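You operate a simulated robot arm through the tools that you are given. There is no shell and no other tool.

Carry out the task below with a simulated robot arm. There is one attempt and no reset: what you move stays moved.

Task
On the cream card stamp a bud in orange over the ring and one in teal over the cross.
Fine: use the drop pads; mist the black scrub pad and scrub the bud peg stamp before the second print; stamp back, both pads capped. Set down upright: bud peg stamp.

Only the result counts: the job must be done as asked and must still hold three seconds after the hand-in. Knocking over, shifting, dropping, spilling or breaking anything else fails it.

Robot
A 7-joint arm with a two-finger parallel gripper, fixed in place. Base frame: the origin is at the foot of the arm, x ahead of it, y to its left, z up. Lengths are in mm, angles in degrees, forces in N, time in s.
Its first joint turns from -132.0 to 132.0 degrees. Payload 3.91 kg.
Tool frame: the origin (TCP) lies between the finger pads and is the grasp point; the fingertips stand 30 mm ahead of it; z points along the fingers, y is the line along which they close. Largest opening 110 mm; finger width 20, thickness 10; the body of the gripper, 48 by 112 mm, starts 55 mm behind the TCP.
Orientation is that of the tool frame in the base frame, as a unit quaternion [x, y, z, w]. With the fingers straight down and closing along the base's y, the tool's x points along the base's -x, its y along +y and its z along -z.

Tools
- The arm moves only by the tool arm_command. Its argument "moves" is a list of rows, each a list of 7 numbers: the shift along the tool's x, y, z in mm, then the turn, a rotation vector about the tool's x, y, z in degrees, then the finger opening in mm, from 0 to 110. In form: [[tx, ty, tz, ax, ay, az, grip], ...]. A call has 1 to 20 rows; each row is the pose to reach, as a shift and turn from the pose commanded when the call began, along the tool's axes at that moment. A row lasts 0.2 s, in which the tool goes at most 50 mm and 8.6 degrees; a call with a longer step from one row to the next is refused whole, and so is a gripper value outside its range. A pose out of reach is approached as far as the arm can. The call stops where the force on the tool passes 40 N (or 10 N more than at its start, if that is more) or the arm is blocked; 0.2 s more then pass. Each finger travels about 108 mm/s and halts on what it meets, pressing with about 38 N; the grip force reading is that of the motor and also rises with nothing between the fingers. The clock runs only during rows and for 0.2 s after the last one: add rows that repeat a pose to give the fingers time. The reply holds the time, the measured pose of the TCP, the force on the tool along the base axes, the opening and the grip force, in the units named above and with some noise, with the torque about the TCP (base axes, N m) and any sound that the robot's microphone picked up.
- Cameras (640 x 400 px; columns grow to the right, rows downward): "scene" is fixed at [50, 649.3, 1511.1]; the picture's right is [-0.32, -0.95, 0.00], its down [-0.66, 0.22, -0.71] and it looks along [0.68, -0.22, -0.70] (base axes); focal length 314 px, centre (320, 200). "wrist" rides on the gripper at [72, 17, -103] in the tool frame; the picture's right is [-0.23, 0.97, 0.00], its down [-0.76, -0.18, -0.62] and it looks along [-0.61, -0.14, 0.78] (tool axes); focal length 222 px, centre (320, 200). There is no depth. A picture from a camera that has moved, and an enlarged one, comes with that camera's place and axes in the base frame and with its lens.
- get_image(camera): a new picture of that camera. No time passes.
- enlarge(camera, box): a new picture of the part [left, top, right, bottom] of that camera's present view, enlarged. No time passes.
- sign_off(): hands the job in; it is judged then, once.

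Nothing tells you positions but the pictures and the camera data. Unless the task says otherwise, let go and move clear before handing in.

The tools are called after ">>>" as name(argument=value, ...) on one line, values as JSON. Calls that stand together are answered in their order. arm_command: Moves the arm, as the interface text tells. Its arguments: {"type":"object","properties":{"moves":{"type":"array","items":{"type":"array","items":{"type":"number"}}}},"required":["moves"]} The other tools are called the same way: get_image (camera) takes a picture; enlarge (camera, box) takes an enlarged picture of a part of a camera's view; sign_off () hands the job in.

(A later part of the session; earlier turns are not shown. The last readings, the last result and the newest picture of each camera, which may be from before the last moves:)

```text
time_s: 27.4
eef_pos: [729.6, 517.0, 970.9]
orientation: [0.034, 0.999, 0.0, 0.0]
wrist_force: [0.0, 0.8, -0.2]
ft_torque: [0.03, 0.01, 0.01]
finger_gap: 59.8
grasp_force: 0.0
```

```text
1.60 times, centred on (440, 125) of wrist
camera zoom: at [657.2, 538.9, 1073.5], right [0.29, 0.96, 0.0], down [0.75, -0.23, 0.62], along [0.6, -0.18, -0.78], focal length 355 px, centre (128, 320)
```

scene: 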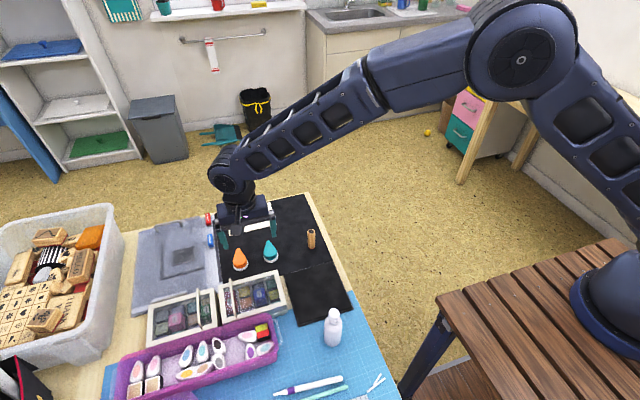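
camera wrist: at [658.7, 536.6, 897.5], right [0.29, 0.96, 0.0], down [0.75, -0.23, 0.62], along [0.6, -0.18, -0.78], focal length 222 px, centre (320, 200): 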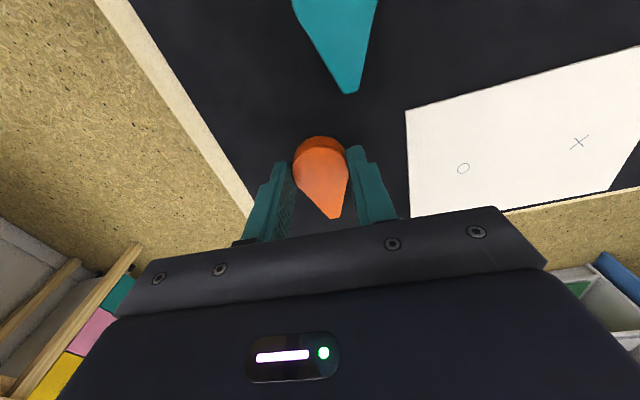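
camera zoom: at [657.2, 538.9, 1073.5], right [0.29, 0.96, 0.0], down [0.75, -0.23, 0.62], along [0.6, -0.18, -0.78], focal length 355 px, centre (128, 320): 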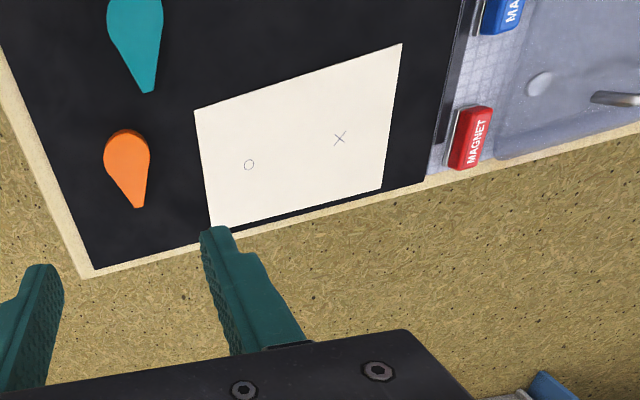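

Both caps are parked, and the card marks measure about (766, 611) for the ring and (768, 682) for the cross. Next I move over the spray bottle to inspect it.

>>> arm_command(moves=[[45.1, -1.7, -5, 0, 0, -0.4, 40], [90.2, -3.3, -10, 0, 0, -0.8, 20], [135.3, -5, -10, 0, 0, -1.2, 0], [180.4, -6.6, -10, 0, 0, -1.6, 0], [225.5, -8.3, -10, 0, 0, -2, 0], [270.6, -9.9, -10, 0, 0, -2.4, 0], [315.7, -11.6, -10, 0, 0, -2.8, 0], [360.8, -13.2, -10, 0, 0, -3.3, 0], [405.9, -14.9, -10, 0, 0, -3.8, 0], [405.9, -14.9, -10, 0, 0, -3.8, 0]])

>>> get_image(camera="wrist")

>>> get_image(camera="scene")

```text
time_s: 29.6
eef_pos: [323.8, 531.6, 980.0]
orientation: [0.0, 1.0, 0.0, 0.0]
wrist_force: [1.1, -0.5, 0.0]
ft_torque: [0.02, -0.02, 0.01]
finger_gap: 0.0
grasp_force: 38.0
```

```text
taken
camera wrist: at [250.5, 547.6, 1083.0], right [0.23, 0.97, 0.0], down [0.76, -0.18, 0.62], along [0.61, -0.14, -0.78], focal length 222 px, centre (320, 200)
```

wrist: 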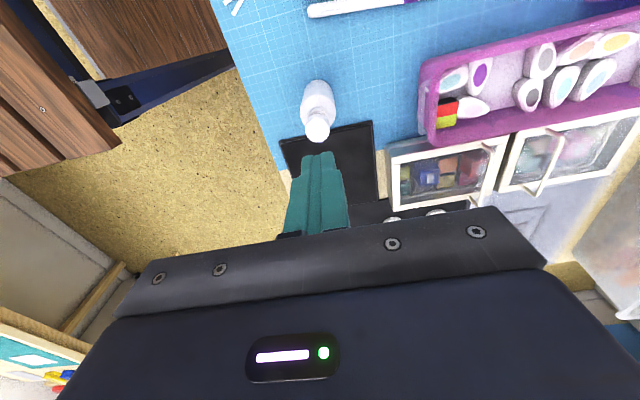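

```text
taken
```

scene: 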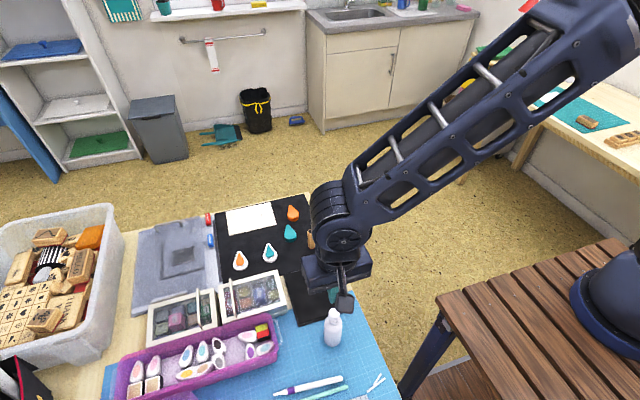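

>>> enlarge(camera="wrist", box=[270, 70, 370, 160])

>>> enlarge(camera="scene", box=[304, 300, 364, 350])

```text
4.44 times, centred on (320, 115) of wrist
camera zoom: at [250.5, 547.6, 1083.0], right [0.23, 0.97, 0.0], down [0.76, -0.18, 0.62], along [0.61, -0.14, -0.78], focal length 987 px, centre (320, 578)
```

zoom: 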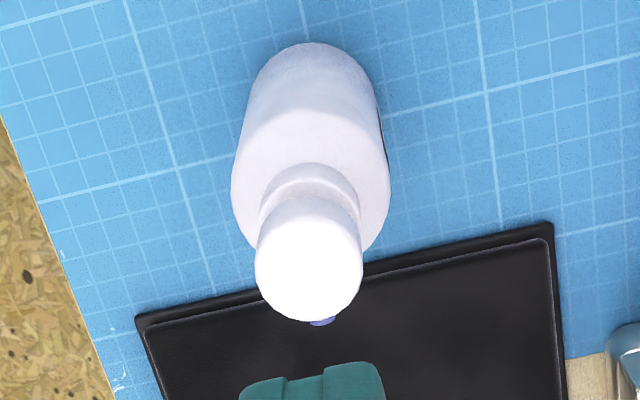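

```text
8.00 times, centred on (334, 325) of scene
camera zoom: at [50.0, 649.3, 1511.1], right [-0.32, -0.95, 0.0], down [-0.66, 0.22, -0.71], along [0.68, -0.22, -0.7], focal length 2512 px, centre (208, -800)
```

zoom: 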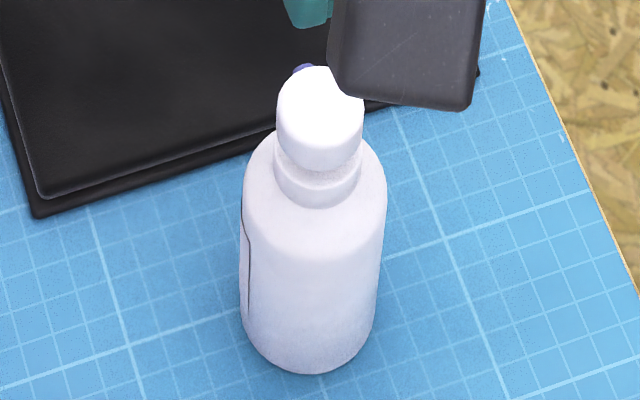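

The bottle has a domed press head near (325, 527.5), with its top at about z 885. A small nozzle on the far side points +x, straight at the scrub pad, so pressing the head down should mist it. I'll lower until just above the head and check alignment.

>>> arm_command(moves=[[-2, -3, 25, 0, 0, 0, 0], [-2, -3, 50, 0, 0, 0, 0], [-2, -3, 50, 0, 0, 0, 0]])

>>> enlarge(camera="wrist", box=[260, 80, 380, 180])

>>> enlarge(camera="scene", box=[304, 290, 364, 340])

```text
time_s: 30.4
eef_pos: [324.3, 525.4, 931.4]
orientation: [-0.001, 1.0, 0.0, 0.0]
wrist_force: [0.0, 0.6, 0.3]
ft_torque: [-0.01, 0.02, 0.02]
finger_gap: 0.1
grasp_force: 37.1
```

```text
4.00 times, centred on (320, 130) of wrist
camera zoom: at [251.6, 542.4, 1033.1], right [0.23, 0.97, 0.0], down [0.76, -0.18, 0.62], along [0.61, -0.14, -0.78], focal length 888 px, centre (320, 480)
```

zoom: 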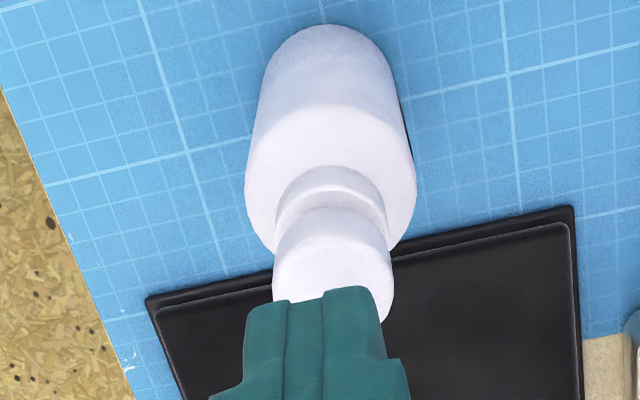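

```text
8.00 times, centred on (334, 315) of scene
camera zoom: at [50.0, 649.3, 1511.1], right [-0.32, -0.95, 0.0], down [-0.66, 0.22, -0.71], along [0.68, -0.22, -0.7], focal length 2512 px, centre (208, -720)
```

zoom: 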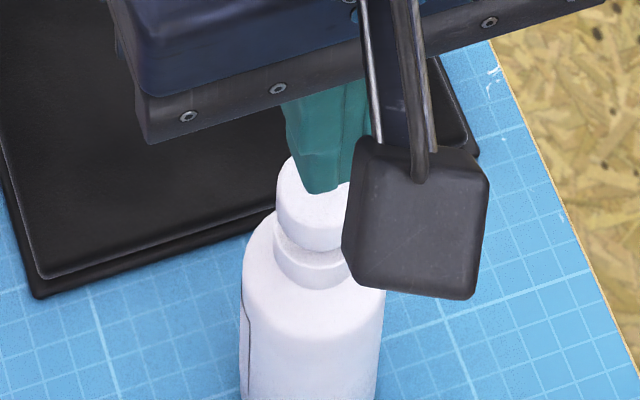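

The fingertip sits about 2 mm to the −y side of the head's centre. I'll correct that and let it settle before pressing.

>>> arm_command(moves=[[-1, 2.2, 0, 0, 0, 0, 0], [-1, 2.2, 0, 0, 0, 0, 0], [-1, 2.2, 0, 0, 0, 0, 0]])

>>> enlarge(camera="wrist", box=[260, 80, 380, 180])

>>> enlarge(camera="scene", box=[304, 290, 364, 340])

```text
time_s: 31.2
eef_pos: [327.5, 527.2, 930.4]
orientation: [0.0, 1.0, 0.0, 0.0]
wrist_force: [0.0, 0.2, -0.1]
ft_torque: [-0.01, 0.01, -0.02]
finger_gap: 0.0
grasp_force: 38.4
```

```text
4.00 times, centred on (320, 130) of wrist
camera zoom: at [253.0, 544.5, 1033.0], right [0.23, 0.97, 0.0], down [0.76, -0.18, 0.62], along [0.61, -0.14, -0.78], focal length 888 px, centre (320, 480)
```

zoom: 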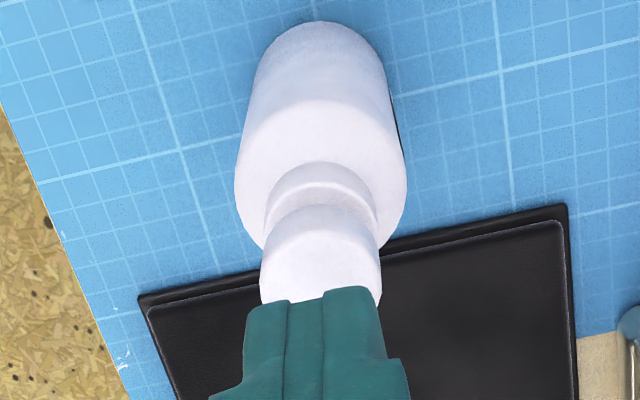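

```text
8.00 times, centred on (334, 315) of scene
camera zoom: at [50.0, 649.3, 1511.1], right [-0.32, -0.95, 0.0], down [-0.66, 0.22, -0.71], along [0.68, -0.22, -0.7], focal length 2512 px, centre (208, -720)
```

zoom: 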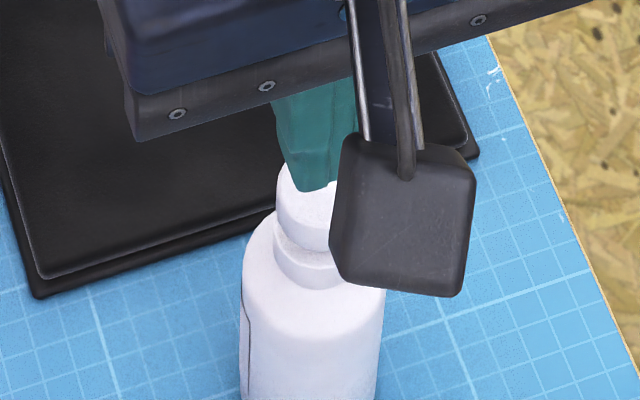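

The fingertip is now centred on the head. I'll press down slowly and watch force and sound.

>>> arm_command(moves=[[0, 0, 5, 0, 0, 0, 0], [0, 0, 9, 0, 0, 0, 0], [0, 0, 11, 0, 0, 0, 0], [0, 0, 12, 0, 0, 0, 0], [0, 0, 13, 0, 0, 0, 0], [0, 0, 14, 0, 0, 0, 0], [0, 0, 15, 0, 0, 0, 0], [0, 0, 16, 0, 0, 0, 0], [0, 0, 17, 0, 0, 0, 0], [0, 0, 18, 0, 0, 0, 0]])

>>> enlarge(camera="scene", box=[304, 290, 364, 340])

```text
time_s: 33.4
eef_pos: [326.5, 527.7, 912.4]
orientation: [0.0, 1.0, 0.0, 0.0]
wrist_force: [0.4, 0.2, 1.3]
ft_torque: [-0.05, 0.0, -0.02]
finger_gap: 0.2
grasp_force: 37.4
```

```text
8.00 times, centred on (334, 315) of scene
camera zoom: at [50.0, 649.3, 1511.1], right [-0.32, -0.95, 0.0], down [-0.66, 0.22, -0.71], along [0.68, -0.22, -0.7], focal length 2512 px, centre (208, -720)
```

zoom: 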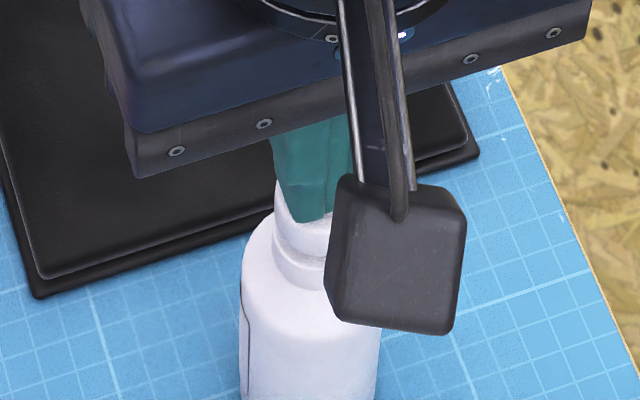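

>>> arm_command(moves=[[0, 0, 1, 0, 0, 0, 0], [0, 0, 2, 0, 0, 0, 0], [0, 0, 3, 0, 0, 0, 0], [0, 0, 3, 0, 0, 0, 0]])

>>> enlarge(camera="scene", box=[304, 290, 364, 340])

```text
time_s: 34.4
eef_pos: [326.3, 526.4, 909.5]
orientation: [-0.001, 1.0, -0.001, 0.0]
wrist_force: [0.5, -1.0, 2.2]
ft_torque: [0.0, 0.01, -0.01]
finger_gap: 0.0
grasp_force: 37.6
```

```text
8.00 times, centred on (334, 315) of scene
camera zoom: at [50.0, 649.3, 1511.1], right [-0.32, -0.95, 0.0], down [-0.66, 0.22, -0.71], along [0.68, -0.22, -0.7], focal length 2512 px, centre (208, -720)
```

zoom: 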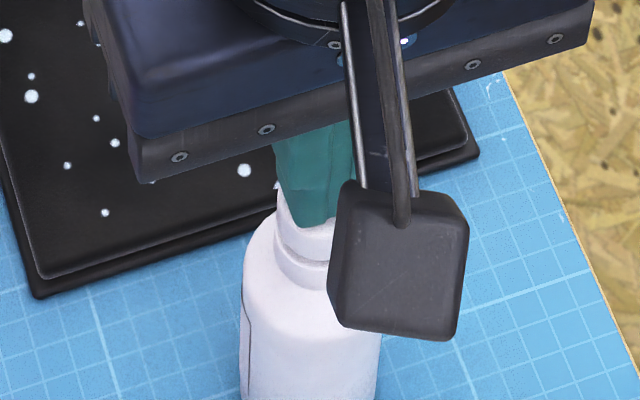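

Droplets have appeared on the scrub pad, so the mist worked. I'll lift straight up and look at the pad and the bottle.

>>> arm_command(moves=[[0, 0, -5, 0, 0, 0, 0], [0, 0, -20, 0, 0, 0, 0], [0, 0, -60, 0, 0, 0, 0], [0, 0, -90, 0, 0, 0, 0], [0, 0, -90, 0, 0, 0, 0]])

>>> enlarge(camera="scene", box=[270, 255, 370, 355])

>>> enlarge(camera="wrist", box=[220, 60, 460, 210])

```text
time_s: 35.6
eef_pos: [326.6, 526.3, 1000.0]
orientation: [0.001, 1.0, 0.0, 0.001]
wrist_force: [0.4, -0.1, -0.4]
ft_torque: [0.02, -0.01, 0.0]
finger_gap: 0.0
grasp_force: 37.8
```

```text
4.00 times, centred on (320, 305) of scene
camera zoom: at [50.0, 649.3, 1511.1], right [-0.32, -0.95, 0.0], down [-0.66, 0.22, -0.71], along [0.68, -0.22, -0.7], focal length 1256 px, centre (320, -220)
```

zoom: 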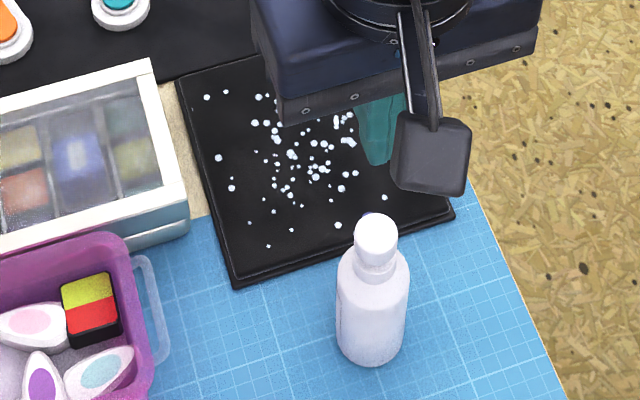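

```text
2.67 times, centred on (340, 135) of wrist
camera zoom: at [253.2, 543.4, 1103.0], right [0.23, 0.97, 0.0], down [0.76, -0.18, 0.62], along [0.61, -0.14, -0.78], focal length 592 px, centre (267, 373)
```

zoom: 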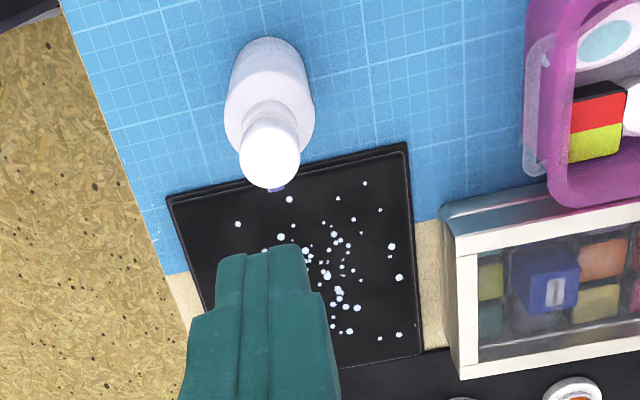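

The pad is misted and the bottle is upright where it was. The cross is about 1027 mm out, past the straight-down reach, so I'll grip the stamp with the tool tilted outward and yawed about 42°, keeping the stamp itself vertical. First I hover above the stamp with the yaw set.

>>> arm_command(moves=[[-38.4, -4.6, 5, 0, 0, -6, 20], [-76.9, -9.2, 15, 0, 0, -12, 40], [-115.3, -13.8, 25, 0, 0, -18, 60], [-153.7, -18.4, 38, 0, 0, -24, 60], [-192.1, -23, 50, 0, 0, -30, 60], [-230.6, -27.6, 65, 0, 0, -36, 60], [-269, -32.2, 78.8, 0, 0, -42, 60], [-269, -32.2, 78.8, 0, 0, -42, 60], [-269, -32.2, 78.8, 0, 0, -42, 60]])

>>> arm_command(moves=[[0, 0, 0, 0, -7.5, 0, 60], [0, 0, 0, 0, -15, 0, 60], [0, 0, 0, 0, -22.5, 0, 60], [0, 0, 0, 0, -30, 0, 60], [0, 0, 0, 0, -30, 0, 60], [0, 0, 0, 0, -30, 0, 60]])

>>> get_image(camera="wrist")

>>> get_image(camera="scene")

```text
time_s: 37.6
eef_pos: [594.6, 493.9, 919.9]
orientation: [-0.358, 0.934, 0.0, 0.001]
wrist_force: [0.0, 0.7, -1.0]
ft_torque: [-0.02, 0.01, 0.0]
finger_gap: 59.9
grasp_force: 0.1
```

```text
time_s: 39.0
eef_pos: [595.0, 495.3, 920.5]
orientation: [-0.346, 0.902, 0.092, 0.242]
wrist_force: [-0.3, -0.2, -0.1]
ft_torque: [0.02, 0.04, 0.06]
finger_gap: 59.6
grasp_force: 0.0
```

```text
taken
camera wrist: at [498.3, 430.7, 973.4], right [-0.51, 0.86, 0.11], down [0.38, 0.1, 0.92], along [0.78, 0.51, -0.37], focal length 222 px, centre (320, 200)
```

wrist: 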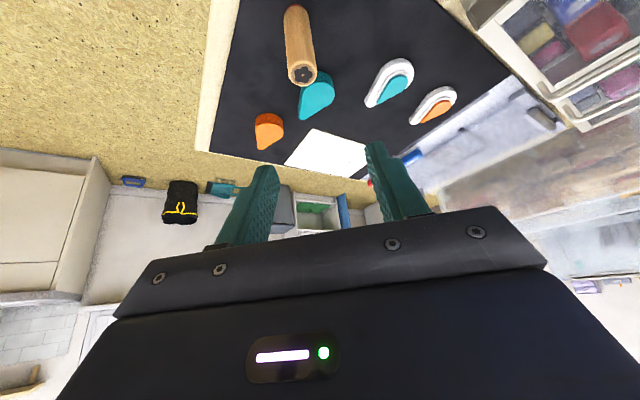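

```text
taken
```

scene: 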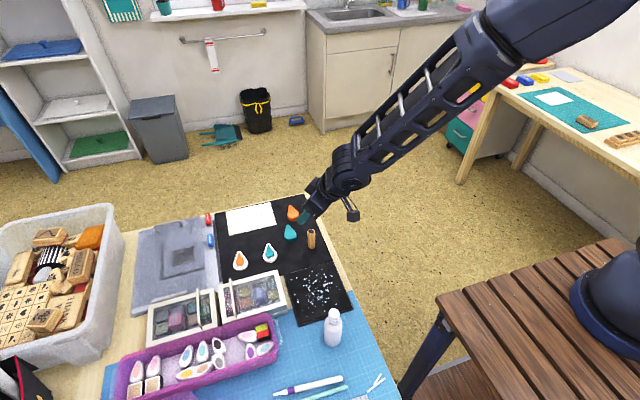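

The tilt is right: the tool z-axis points 30° outward. Before gripping the stamp I'll check with an empty gripper that this attitude reaches the cross.

>>> arm_command(moves=[[-29.1, 4.1, 34.1, 0, 0, 0, 60], [-58.2, 8.2, 68.2, 0, 0, 0, 60], [-87.3, 12.3, 102.4, 0, 0, 0, 60], [-116.4, 16.4, 136.5, 0, 0, 0, 60], [-145.5, 20.5, 170.6, 0, 0, 0, 60], [-174.6, 24.6, 204.7, 0, 0, 0, 60], [-174.6, 24.6, 204.7, 0, 0, 0, 60], [-174.6, 24.6, 204.7, 0, 0, 0, 60]])

>>> get_image(camera="scene")

>>> get_image(camera="wrist")

```text
time_s: 40.8
eef_pos: [768.7, 681.7, 830.3]
orientation: [-0.346, 0.902, 0.093, 0.242]
wrist_force: [0.5, 0.1, -0.1]
ft_torque: [0.0, -0.03, 0.03]
finger_gap: 60.0
grasp_force: 0.0
```

```text
taken
```

scene: 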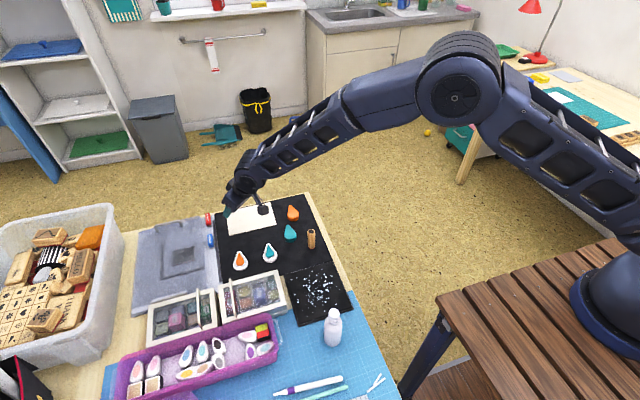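

```text
taken
camera wrist: at [671.1, 617.9, 883.6], right [-0.51, 0.86, 0.11], down [0.38, 0.1, 0.92], along [0.78, 0.51, -0.37], focal length 222 px, centre (320, 200)
```

wrist: 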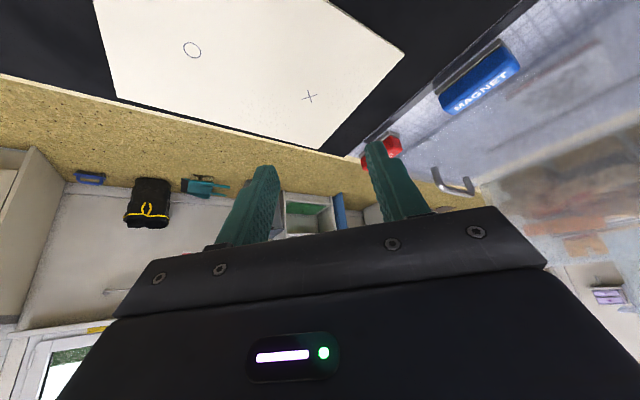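

The arm reaches the cross comfortably at this attitude. I'll measure the ring and cross from this close view, then go back to the stamp.

>>> enlarge(camera="wrist", box=[160, 20, 340, 130])

>>> arm_command(moves=[[29.1, -4.1, -34.1, 0, 0, 0, 60], [58.2, -8.2, -68.2, 0, 0, 0, 60], [87.3, -12.3, -102.4, 0, 0, 0, 60], [116.4, -16.4, -136.5, 0, 0, 0, 60], [145.5, -20.5, -170.6, 0, 0, 0, 60], [174.6, -24.6, -204.7, 0, 0, 0, 60], [174.6, -24.6, -204.7, 0, 0, 0, 60], [174.6, -24.6, -204.7, 0, 0, 0, 60]])

>>> enlarge(camera="wrist", box=[220, 0, 420, 120])

>>> enlarge(camera="scene", box=[290, 180, 370, 260])

```text
3.56 times, centred on (250, 75) of wrist
camera zoom: at [671.1, 617.9, 883.6], right [-0.51, 0.86, 0.11], down [0.38, 0.1, 0.92], along [0.78, 0.51, -0.37], focal length 790 px, centre (569, 644)
```

zoom: 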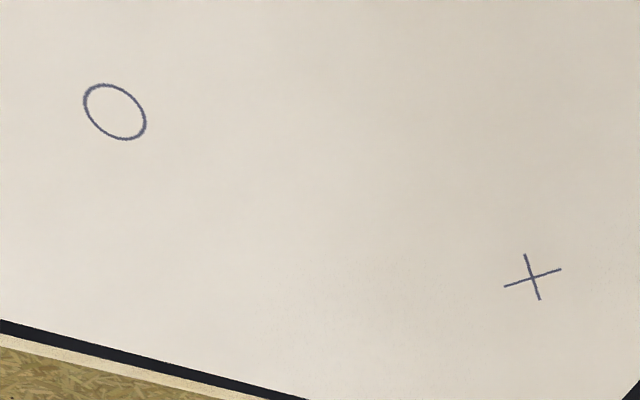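

```text
time_s: 42.6
eef_pos: [594.8, 494.5, 919.4]
orientation: [-0.346, 0.902, 0.093, 0.242]
wrist_force: [0.8, 0.0, 0.2]
ft_torque: [0.05, -0.03, -0.01]
finger_gap: 59.9
grasp_force: 0.0
```

```text
3.20 times, centred on (320, 60) of wrist
camera zoom: at [498.2, 430.8, 972.2], right [-0.51, 0.86, 0.11], down [0.38, 0.1, 0.92], along [0.78, 0.51, -0.37], focal length 711 px, centre (320, 648)
```

zoom: 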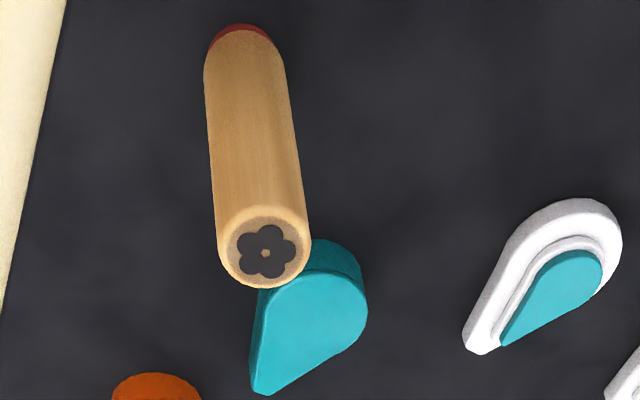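

```text
5.00 times, centred on (330, 220) of scene
camera zoom: at [50.0, 649.3, 1511.1], right [-0.32, -0.95, 0.0], down [-0.66, 0.22, -0.71], along [0.68, -0.22, -0.7], focal length 1570 px, centre (270, 100)
```

zoom: 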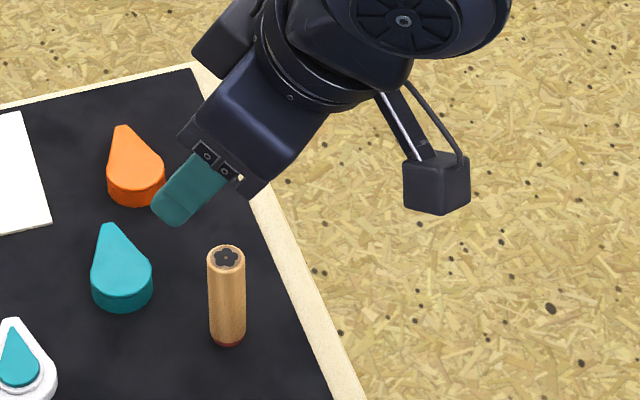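

Card marks confirmed: ring at about (765.7, 611.5) and cross at about (767, 682). The stamp is about 2 mm to one side of the gripper centre, so I'll correct that while going down partway.

>>> arm_command(moves=[[15.3, -1.1, 25.8, 0, 0, 0, 60], [30.7, -2.2, 51.6, 0, 0, 0, 60], [30.7, -2.2, 51.6, 0, 0, 0, 60], [30.7, -2.2, 51.6, 0, 0, 0, 60]])

>>> get_image(camera="wrist")

>>> enlarge(camera="scene", box=[290, 200, 350, 260])

```text
time_s: 43.6
eef_pos: [596.5, 493.1, 858.6]
orientation: [-0.347, 0.902, 0.093, 0.242]
wrist_force: [-0.7, 0.6, 0.2]
ft_torque: [0.01, -0.05, -0.02]
finger_gap: 60.1
grasp_force: 0.1
```

```text
taken
camera wrist: at [498.8, 428.9, 911.2], right [-0.51, 0.86, 0.11], down [0.38, 0.1, 0.92], along [0.78, 0.51, -0.37], focal length 222 px, centre (320, 200)
```

wrist: 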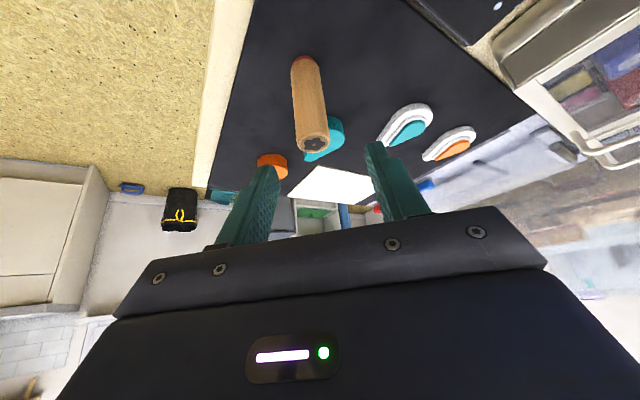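

```text
6.67 times, centred on (320, 230) of scene
camera zoom: at [50.0, 649.3, 1511.1], right [-0.32, -0.95, 0.0], down [-0.66, 0.22, -0.71], along [0.68, -0.22, -0.7], focal length 2093 px, centre (320, 0)
```

zoom: 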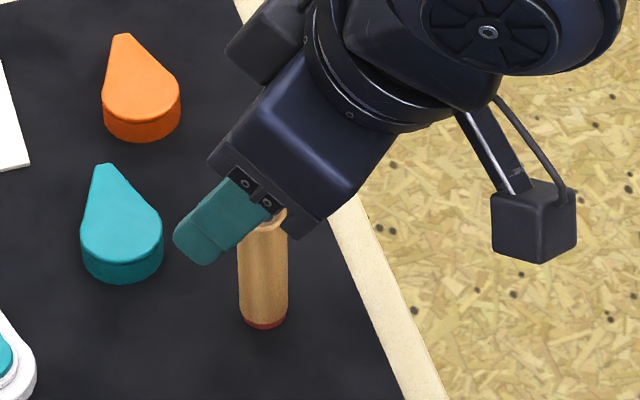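

>>> enlarge(camera="wrist", box=[260, 40, 400, 180])

```text
2.86 times, centred on (330, 110) of wrist
camera zoom: at [498.8, 428.9, 911.2], right [-0.51, 0.86, 0.11], down [0.38, 0.1, 0.92], along [0.78, 0.51, -0.37], focal length 635 px, centre (291, 457)
```

zoom: 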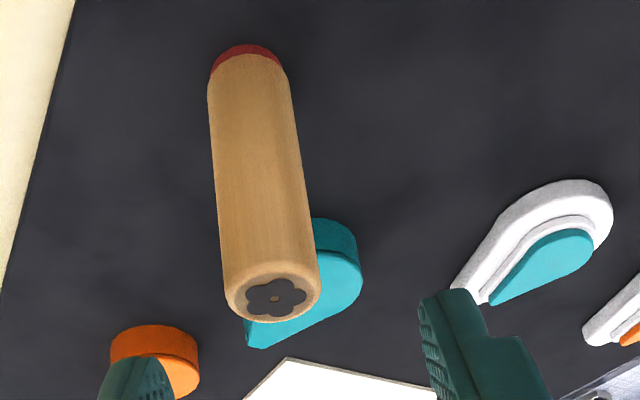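

The stamp is centred between the fingers now. I'll go down to the grasp height and close gently.

>>> arm_command(moves=[[13, 0, 22.5, 0, 0, 0, 60], [26, 0, 45, 0, 0, 0, 60], [26, 0, 45, 0, 0, 0, 60]])

>>> enlarge(camera="wrist", box=[220, 60, 420, 220])

>>> enlarge(camera="scene", box=[290, 200, 350, 260])

```text
time_s: 44.4
eef_pos: [598.0, 492.0, 807.0]
orientation: [-0.347, 0.902, 0.093, 0.241]
wrist_force: [-1.0, -0.2, 0.8]
ft_torque: [0.01, 0.02, 0.02]
finger_gap: 59.8
grasp_force: 0.0
```

```text
2.50 times, centred on (320, 140) of wrist
camera zoom: at [499.9, 428.1, 860.2], right [-0.51, 0.86, 0.11], down [0.38, 0.1, 0.92], along [0.78, 0.51, -0.37], focal length 555 px, centre (320, 350)
```

zoom: 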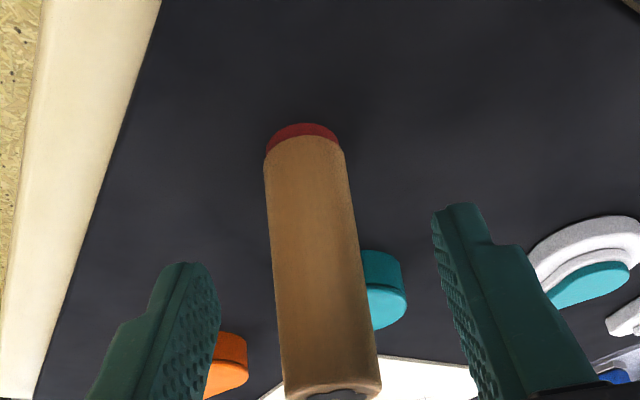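

```text
6.67 times, centred on (320, 230) of scene
camera zoom: at [50.0, 649.3, 1511.1], right [-0.32, -0.95, 0.0], down [-0.66, 0.22, -0.71], along [0.68, -0.22, -0.7], focal length 2093 px, centre (320, 0)
```

zoom: 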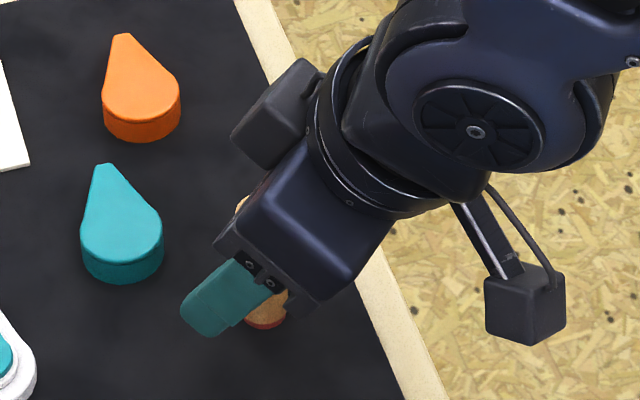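

>>> arm_command(moves=[[0, 0.8, 0, 0, 0, 0, 45], [0, 0.8, 0, 0, 0, 0, 30], [0, 0.8, 0, 0, 0, 0, 25], [0, 0.8, 0, 0, 0, 0, 21], [0, 0.8, 0, 0, 0, 0, 14], [0, 0.8, 0, 0, 0, 0, 14]])

>>> enlarge(camera="wrist", box=[220, 60, 420, 220])

```text
time_s: 45.8
eef_pos: [595.7, 492.8, 806.2]
orientation: [-0.346, 0.902, 0.093, 0.242]
wrist_force: [0.3, -0.3, -0.7]
ft_torque: [0.0, 0.01, -0.01]
finger_gap: 20.6
grasp_force: 37.8
```

```text
2.50 times, centred on (320, 140) of wrist
camera zoom: at [498.5, 428.9, 860.5], right [-0.51, 0.86, 0.11], down [0.38, 0.1, 0.92], along [0.78, 0.51, -0.37], focal length 555 px, centre (320, 350)
```

zoom: 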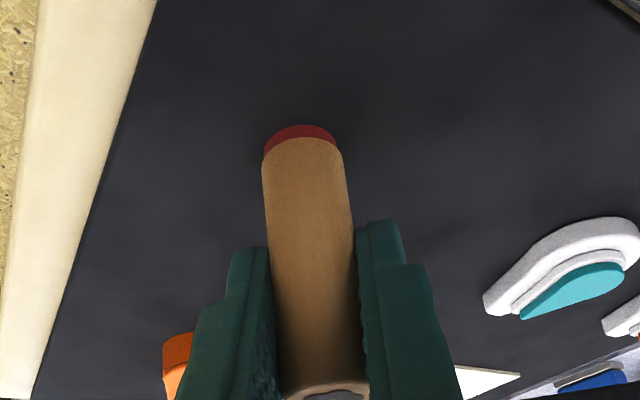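

The stamp is gripped at 20.6 mm and still vertical. I'll lift it and carry it above the orange pad.

>>> arm_command(moves=[[-12.5, 0, -21.6, 0, 0, 0, 14], [-25, 0, -43.3, 0, 0, 0, 14], [-49.7, 31.2, -29, 0, 0, 0, 14], [-74.4, 62.4, -14.8, 0, 0, 0, 14], [-99, 93.6, -0.5, 0, 0, 0, 14], [-123.7, 124.8, 13.7, 0, 0, 0, 14], [-148.4, 156, 28, 0, 0, 0, 14], [-148.4, 156, 28, 0, 0, 0, 14], [-148.4, 156, 28, 0, 0, 0, 14]])

>>> get_image(camera="wrist")

>>> enlarge(camera="scene", box=[200, 210, 300, 285])

```text
time_s: 47.8
eef_pos: [597.3, 705.7, 857.3]
orientation: [-0.346, 0.902, 0.093, 0.241]
wrist_force: [-1.1, -0.4, -1.0]
ft_torque: [-0.04, 0.02, 0.02]
finger_gap: 20.3
grasp_force: 38.2
```

```text
taken
camera wrist: at [500.2, 641.4, 910.1], right [-0.51, 0.86, 0.11], down [0.38, 0.1, 0.92], along [0.78, 0.51, -0.37], focal length 222 px, centre (320, 200)
```

wrist: 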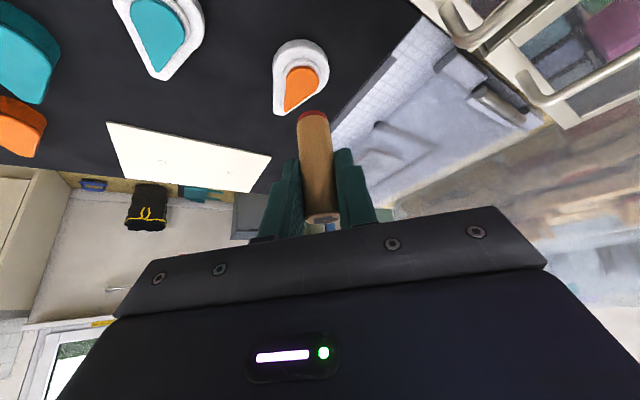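

```text
5.33 times, centred on (250, 248) of scene
camera zoom: at [50.0, 649.3, 1511.1], right [-0.32, -0.95, 0.0], down [-0.66, 0.22, -0.71], along [0.68, -0.22, -0.7], focal length 1674 px, centre (693, -53)
```

zoom: 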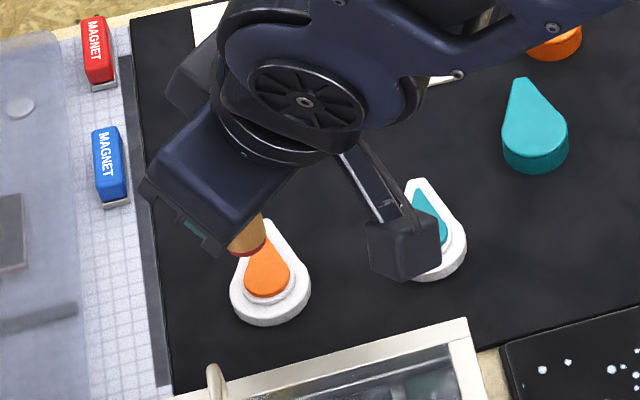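

>>> enlarge(camera="wrist", box=[250, 30, 390, 150])

```text
3.33 times, centred on (320, 90) of wrist
camera zoom: at [500.2, 641.4, 910.1], right [-0.51, 0.86, 0.11], down [0.38, 0.1, 0.92], along [0.78, 0.51, -0.37], focal length 740 px, centre (320, 567)
```

zoom: 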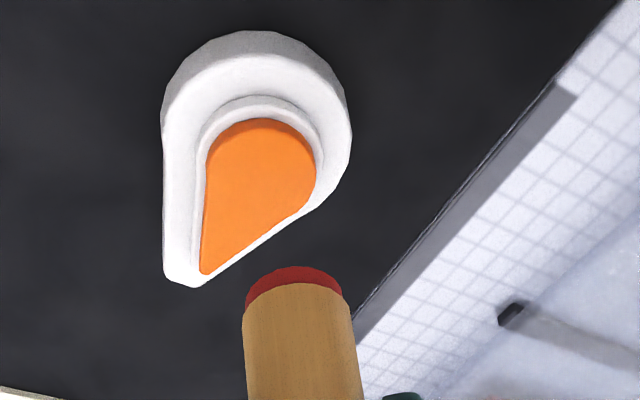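

>>> enlarge(camera="scene", box=[232, 240, 272, 275])

```text
11.43 times, centred on (252, 258) of scene
camera zoom: at [50.0, 649.3, 1511.1], right [-0.32, -0.95, 0.0], down [-0.66, 0.22, -0.71], along [0.68, -0.22, -0.7], focal length 3588 px, centre (1097, -457)
```

zoom: 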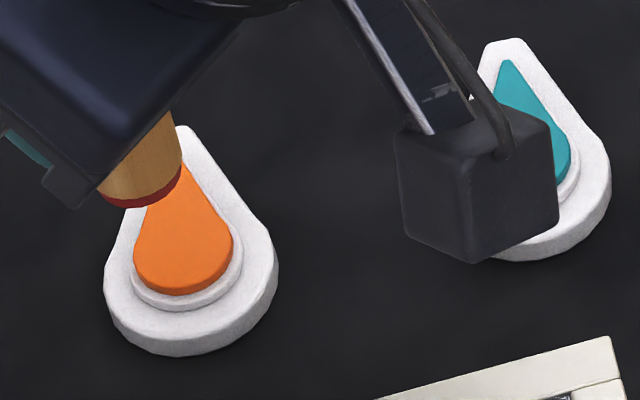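

The stamp needs about 4 mm of sideways correction to sit over the round part of the orange felt. I'll apply that, go down to just above the felt, and check again.

>>> arm_command(moves=[[0, -4, 0, 0, 0, 0, 14], [8, -4, 14.5, 0, 0, 0, 14], [15.8, -4, 29, 0, 0, 0, 14], [15.8, -4, 29, 0, 0, 0, 14], [15.8, -4, 29, 0, 0, 0, 14]])

>>> enlarge(camera="wrist", box=[250, 30, 390, 150])

>>> enlarge(camera="scene", box=[232, 240, 272, 275])

```text
time_s: 49.0
eef_pos: [602.0, 701.7, 825.2]
orientation: [-0.346, 0.902, 0.093, 0.243]
wrist_force: [1.7, -0.1, 5.7]
ft_torque: [-0.03, -0.07, -0.02]
finger_gap: 20.4
grasp_force: 37.5
```

```text
3.33 times, centred on (320, 90) of wrist
camera zoom: at [504.9, 638.1, 878.1], right [-0.51, 0.86, 0.11], down [0.38, 0.1, 0.92], along [0.78, 0.51, -0.37], focal length 740 px, centre (320, 567)
```

zoom: 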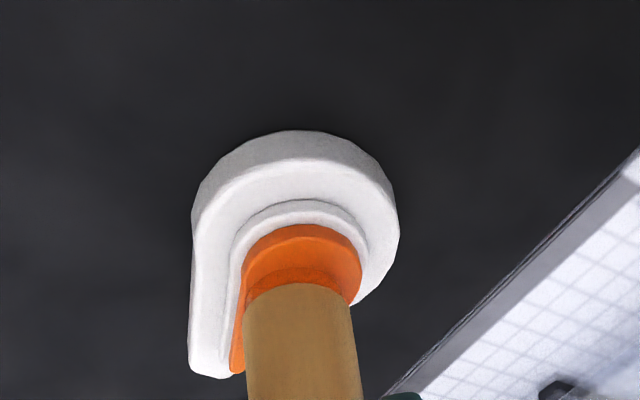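

```text
11.43 times, centred on (252, 258) of scene
camera zoom: at [50.0, 649.3, 1511.1], right [-0.32, -0.95, 0.0], down [-0.66, 0.22, -0.71], along [0.68, -0.22, -0.7], focal length 3588 px, centre (1097, -457)
```

zoom: 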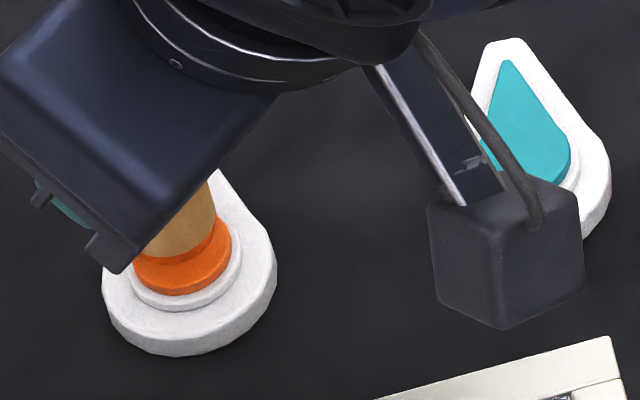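

Contact came at about z 776, so the felt is higher than I assumed and the stamp landed about 7 mm toward the pad's tip. I'll lift, move back onto the round centre, and check.

>>> arm_command(moves=[[-3, 0, -5.2, 0, 0, 0, 14], [-4, 0, -6.9, 0, 0, 0, 14], [1.2, 4, -9.9, 0, 0, 0, 14], [1.2, 4, -9.9, 0, 0, 0, 14], [1.2, 4, -9.9, 0, 0, 0, 14]])

>>> enlarge(camera="wrist", box=[250, 30, 390, 150])

>>> enlarge(camera="scene", box=[232, 240, 272, 275])

```text
time_s: 50.2
eef_pos: [593.6, 701.1, 833.5]
orientation: [-0.346, 0.902, 0.092, 0.241]
wrist_force: [0.7, 0.6, 0.0]
ft_torque: [0.01, -0.01, -0.02]
finger_gap: 20.2
grasp_force: 38.3
```

```text
3.33 times, centred on (320, 90) of wrist
camera zoom: at [496.5, 636.5, 886.1], right [-0.51, 0.86, 0.11], down [0.38, 0.1, 0.92], along [0.78, 0.51, -0.37], focal length 740 px, centre (320, 567)
```

zoom: 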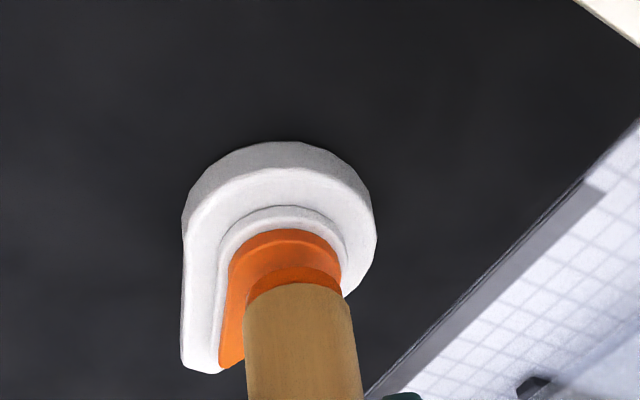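

```text
11.43 times, centred on (252, 258) of scene
camera zoom: at [50.0, 649.3, 1511.1], right [-0.32, -0.95, 0.0], down [-0.66, 0.22, -0.71], along [0.68, -0.22, -0.7], focal length 3588 px, centre (1097, -457)
```

zoom: 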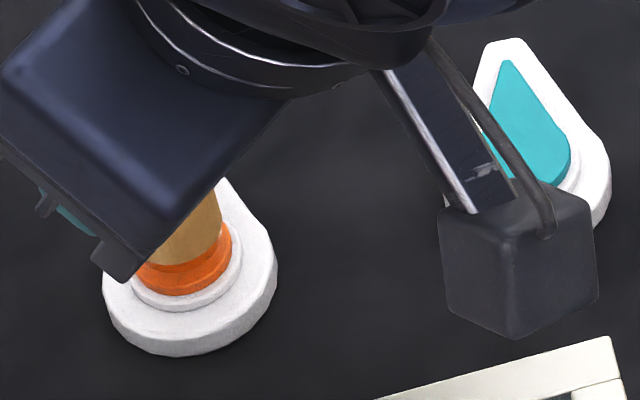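

The stamp is now centred over the round felt and its rubber has already picked up some orange. I'll press again here for even ink.

>>> arm_command(moves=[[2, 0, 3.5, 0, 0, 0, 14], [3.5, 0, 6.1, 0, 0, 0, 14], [4, 0, 6.9, 0, 0, 0, 14], [4.3, 0, 7.4, 0, 0, 0, 14], [4.3, 0, 7.4, 0, 0, 0, 14]])

>>> enlarge(camera="wrist", box=[250, 30, 390, 150])

>>> enlarge(camera="scene", box=[232, 240, 272, 275])

```text
time_s: 51.4
eef_pos: [594.2, 700.7, 824.5]
orientation: [-0.346, 0.902, 0.093, 0.242]
wrist_force: [-0.9, -0.3, 10.4]
ft_torque: [-0.02, 0.02, -0.03]
finger_gap: 20.3
grasp_force: 38.2
```

```text
3.33 times, centred on (320, 90) of wrist
camera zoom: at [496.6, 636.8, 877.9], right [-0.51, 0.86, 0.11], down [0.38, 0.1, 0.92], along [0.78, 0.51, -0.37], focal length 740 px, centre (320, 567)
```

zoom: 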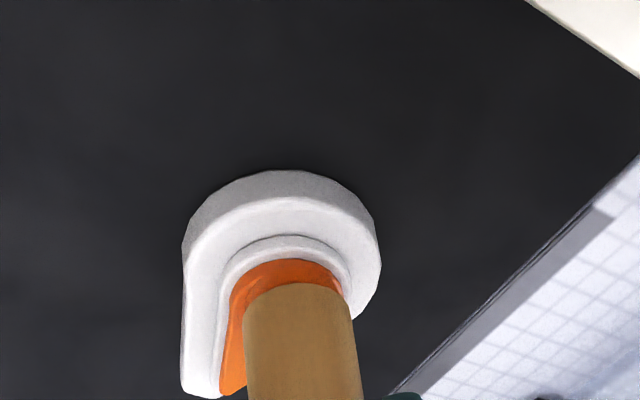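

```text
11.43 times, centred on (252, 258) of scene
camera zoom: at [50.0, 649.3, 1511.1], right [-0.32, -0.95, 0.0], down [-0.66, 0.22, -0.71], along [0.68, -0.22, -0.7], focal length 3588 px, centre (1097, -457)
```

zoom: 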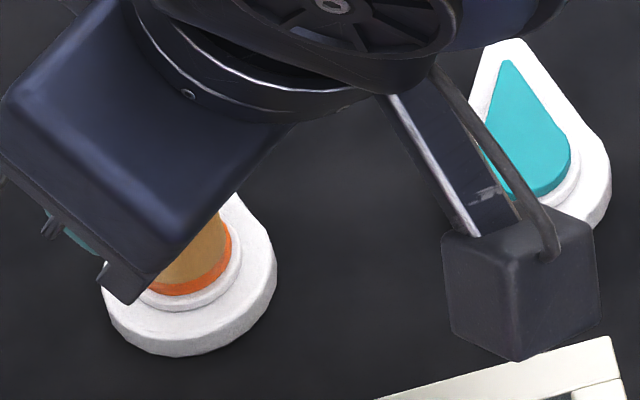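

The pad is pressed evenly at about 10 N. Next I lift the stamp and carry it to hover over the ring.

>>> arm_command(moves=[[-5, 0, -8.7, 0, 0, 0, 14], [-20, 0, -34.6, 0, 0, 0, 14], [-31.8, -36.2, -27.8, 0, 0, 0, 14], [-43.6, -72.3, -21, 0, 0, 0, 14], [-55.5, -108.5, -14.1, 0, 0, 0, 14], [-67.3, -144.6, -7.3, 0, 0, 0, 14], [-79.1, -180.8, -0.5, 0, 0, 0, 14], [-71.6, -180.8, 12.4, 0, 0, 0, 14], [-71.6, -180.8, 12.4, 0, 0, 0, 14], [-71.6, -180.8, 12.4, 0, 0, 0, 14]])

>>> enlarge(camera="wrist", box=[220, 0, 420, 160])

>>> enlarge(camera="scene", box=[215, 190, 295, 240])

```text
time_s: 53.6
eef_pos: [765.9, 612.3, 849.5]
orientation: [-0.346, 0.902, 0.092, 0.241]
wrist_force: [-0.4, -0.1, -0.7]
ft_torque: [0.02, 0.0, 0.01]
finger_gap: 20.6
grasp_force: 37.8
```

```text
2.50 times, centred on (320, 80) of wrist
camera zoom: at [669.0, 548.6, 902.8], right [-0.51, 0.86, 0.11], down [0.38, 0.1, 0.92], along [0.78, 0.51, -0.37], focal length 555 px, centre (320, 500)
```

zoom: 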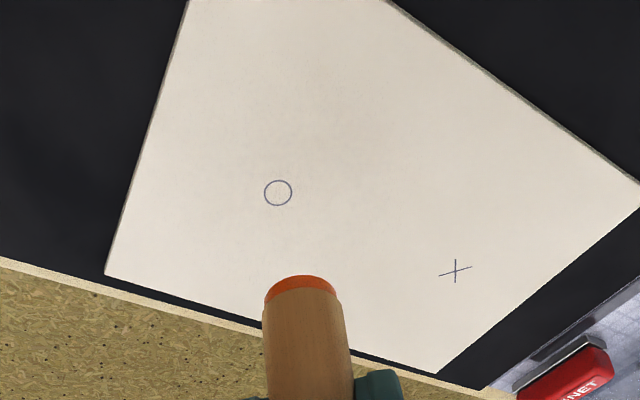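

```text
8.00 times, centred on (255, 215) of scene
camera zoom: at [50.0, 649.3, 1511.1], right [-0.32, -0.95, 0.0], down [-0.66, 0.22, -0.71], along [0.68, -0.22, -0.7], focal length 2512 px, centre (840, 80)
```

zoom: 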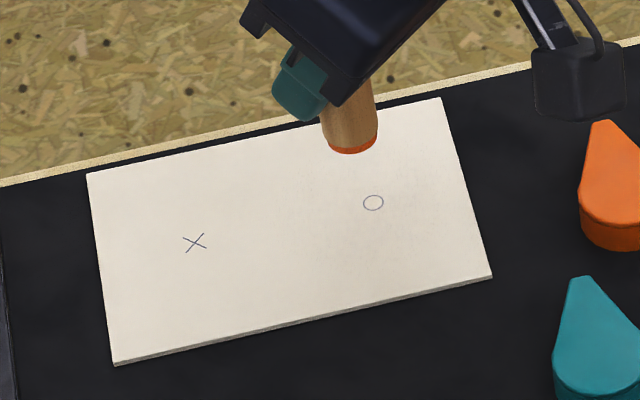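

The ring is about 2.6 mm to one side of the stamp axis. I'll correct that and go down to about 7 mm above the card for a final check.

>>> arm_command(moves=[[0.7, -2.6, -0.4, 0, 0, 0, 14], [8.8, -2.6, 13.7, 0, 0, 0, 14], [16.9, -2.6, 27.7, 0, 0, 0, 14], [16.9, -2.6, 27.7, 0, 0, 0, 14], [16.9, -2.6, 27.7, 0, 0, 0, 14]])

>>> enlarge(camera="wrist", box=[250, 30, 390, 150])

>>> enlarge(camera="scene", box=[240, 198, 288, 228])

```text
time_s: 54.8
eef_pos: [767.0, 609.8, 817.0]
orientation: [-0.346, 0.901, 0.093, 0.242]
wrist_force: [-0.1, 0.0, -1.1]
ft_torque: [-0.02, 0.03, -0.02]
finger_gap: 20.6
grasp_force: 38.2
```

```text
3.33 times, centred on (320, 90) of wrist
camera zoom: at [669.0, 546.1, 869.9], right [-0.51, 0.86, 0.11], down [0.38, 0.1, 0.92], along [0.78, 0.51, -0.37], focal length 740 px, centre (320, 567)
```

zoom: 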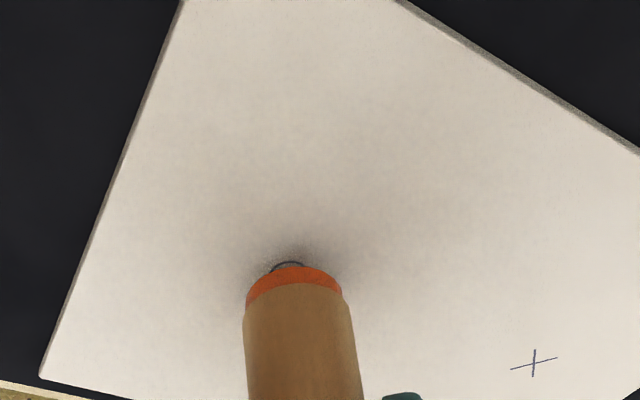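

```text
13.33 times, centred on (264, 213) of scene
camera zoom: at [50.0, 649.3, 1511.1], right [-0.32, -0.95, 0.0], down [-0.66, 0.22, -0.71], along [0.68, -0.22, -0.7], focal length 4186 px, centre (1067, 27)
```

zoom: 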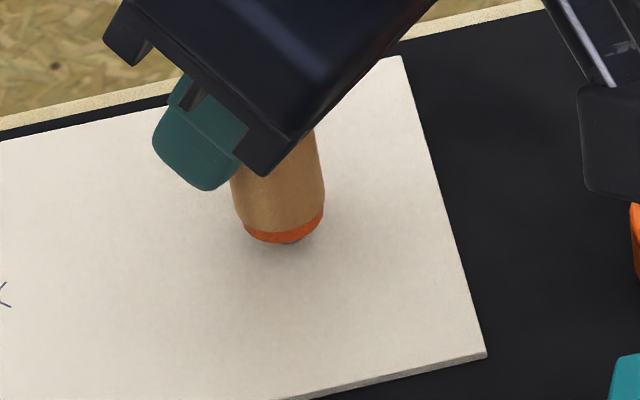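

The stamp and ring line up to within about 0.6 mm. I'll make that last small correction and press down onto the card.

>>> arm_command(moves=[[0, -0.6, 0, 0, 0, 0, 14], [1.5, -0.6, 2.6, 0, 0, 0, 14], [3, -0.6, 5.2, 0, 0, 0, 14], [3.5, -0.6, 6.1, 0, 0, 0, 14], [3.5, -0.6, 6.1, 0, 0, 0, 14]])

```text
time_s: 56.0
eef_pos: [766.6, 608.7, 811.1]
orientation: [-0.346, 0.902, 0.093, 0.241]
wrist_force: [0.8, 0.3, 0.3]
ft_torque: [0.01, 0.03, -0.02]
finger_gap: 20.3
grasp_force: 37.9
```

>>> arm_command(moves=[[0.3, 0, 0.5, 0, 0, 0, 14], [0.6, 0, 1, 0, 0, 0, 14], [0.6, 0, 1, 0, 0, 0, 14]])

```text
time_s: 56.8
eef_pos: [766.4, 608.8, 809.1]
orientation: [-0.347, 0.901, 0.093, 0.242]
wrist_force: [0.0, 0.2, 7.3]
ft_torque: [0.02, -0.02, -0.02]
finger_gap: 20.5
grasp_force: 37.9
```

>>> arm_command(moves=[[0.2, 0, 0.4, 0, 0, 0, 14], [0.2, 0, 0.4, 0, 0, 0, 14]])

>>> arm_command(moves=[[-2, 0, -3.5, 0, 0, 0, 14], [-5, 0, -8.7, 0, 0, 0, 14], [-20, 0, -34.6, 0, 0, 0, 14], [-20, 0, -34.6, 0, 0, 0, 14]])

>>> enlarge(camera="wrist", box=[220, 0, 420, 160])

>>> enlarge(camera="scene", box=[215, 190, 295, 240])

```text
time_s: 57.4
eef_pos: [766.6, 609.0, 810.5]
orientation: [-0.347, 0.901, 0.094, 0.243]
wrist_force: [0.4, -0.4, 10.9]
ft_torque: [0.07, -0.03, 0.0]
finger_gap: 20.4
grasp_force: 38.0
```

```text
time_s: 58.4
eef_pos: [767.4, 609.5, 847.8]
orientation: [-0.346, 0.902, 0.093, 0.241]
wrist_force: [-0.4, -0.7, -0.4]
ft_torque: [0.02, -0.01, 0.03]
finger_gap: 20.2
grasp_force: 37.6
```

```text
2.50 times, centred on (320, 80) of wrist
camera zoom: at [670.2, 546.2, 902.0], right [-0.51, 0.86, 0.11], down [0.38, 0.1, 0.92], along [0.78, 0.51, -0.37], focal length 555 px, centre (320, 500)
```

zoom: 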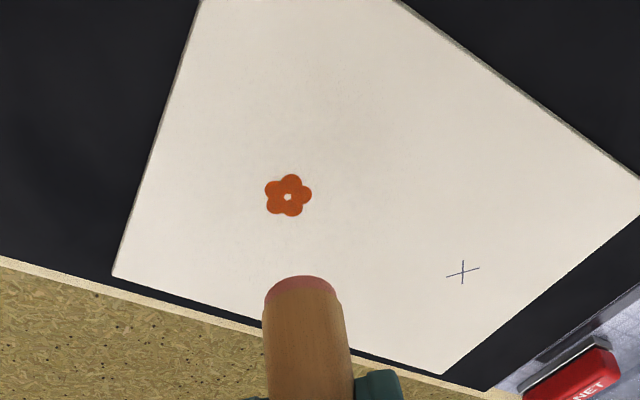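

```text
8.00 times, centred on (255, 215) of scene
camera zoom: at [50.0, 649.3, 1511.1], right [-0.32, -0.95, 0.0], down [-0.66, 0.22, -0.71], along [0.68, -0.22, -0.7], focal length 2512 px, centre (840, 80)
```

zoom: 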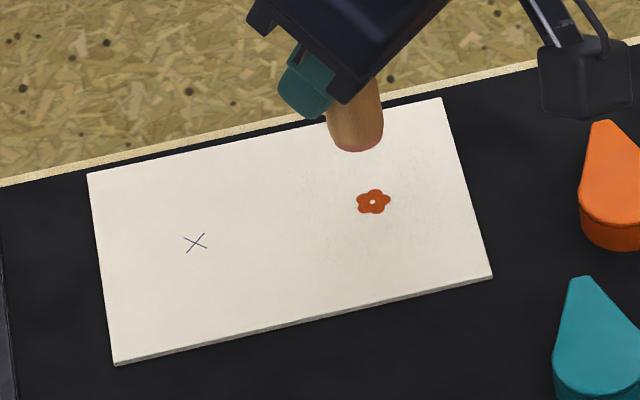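

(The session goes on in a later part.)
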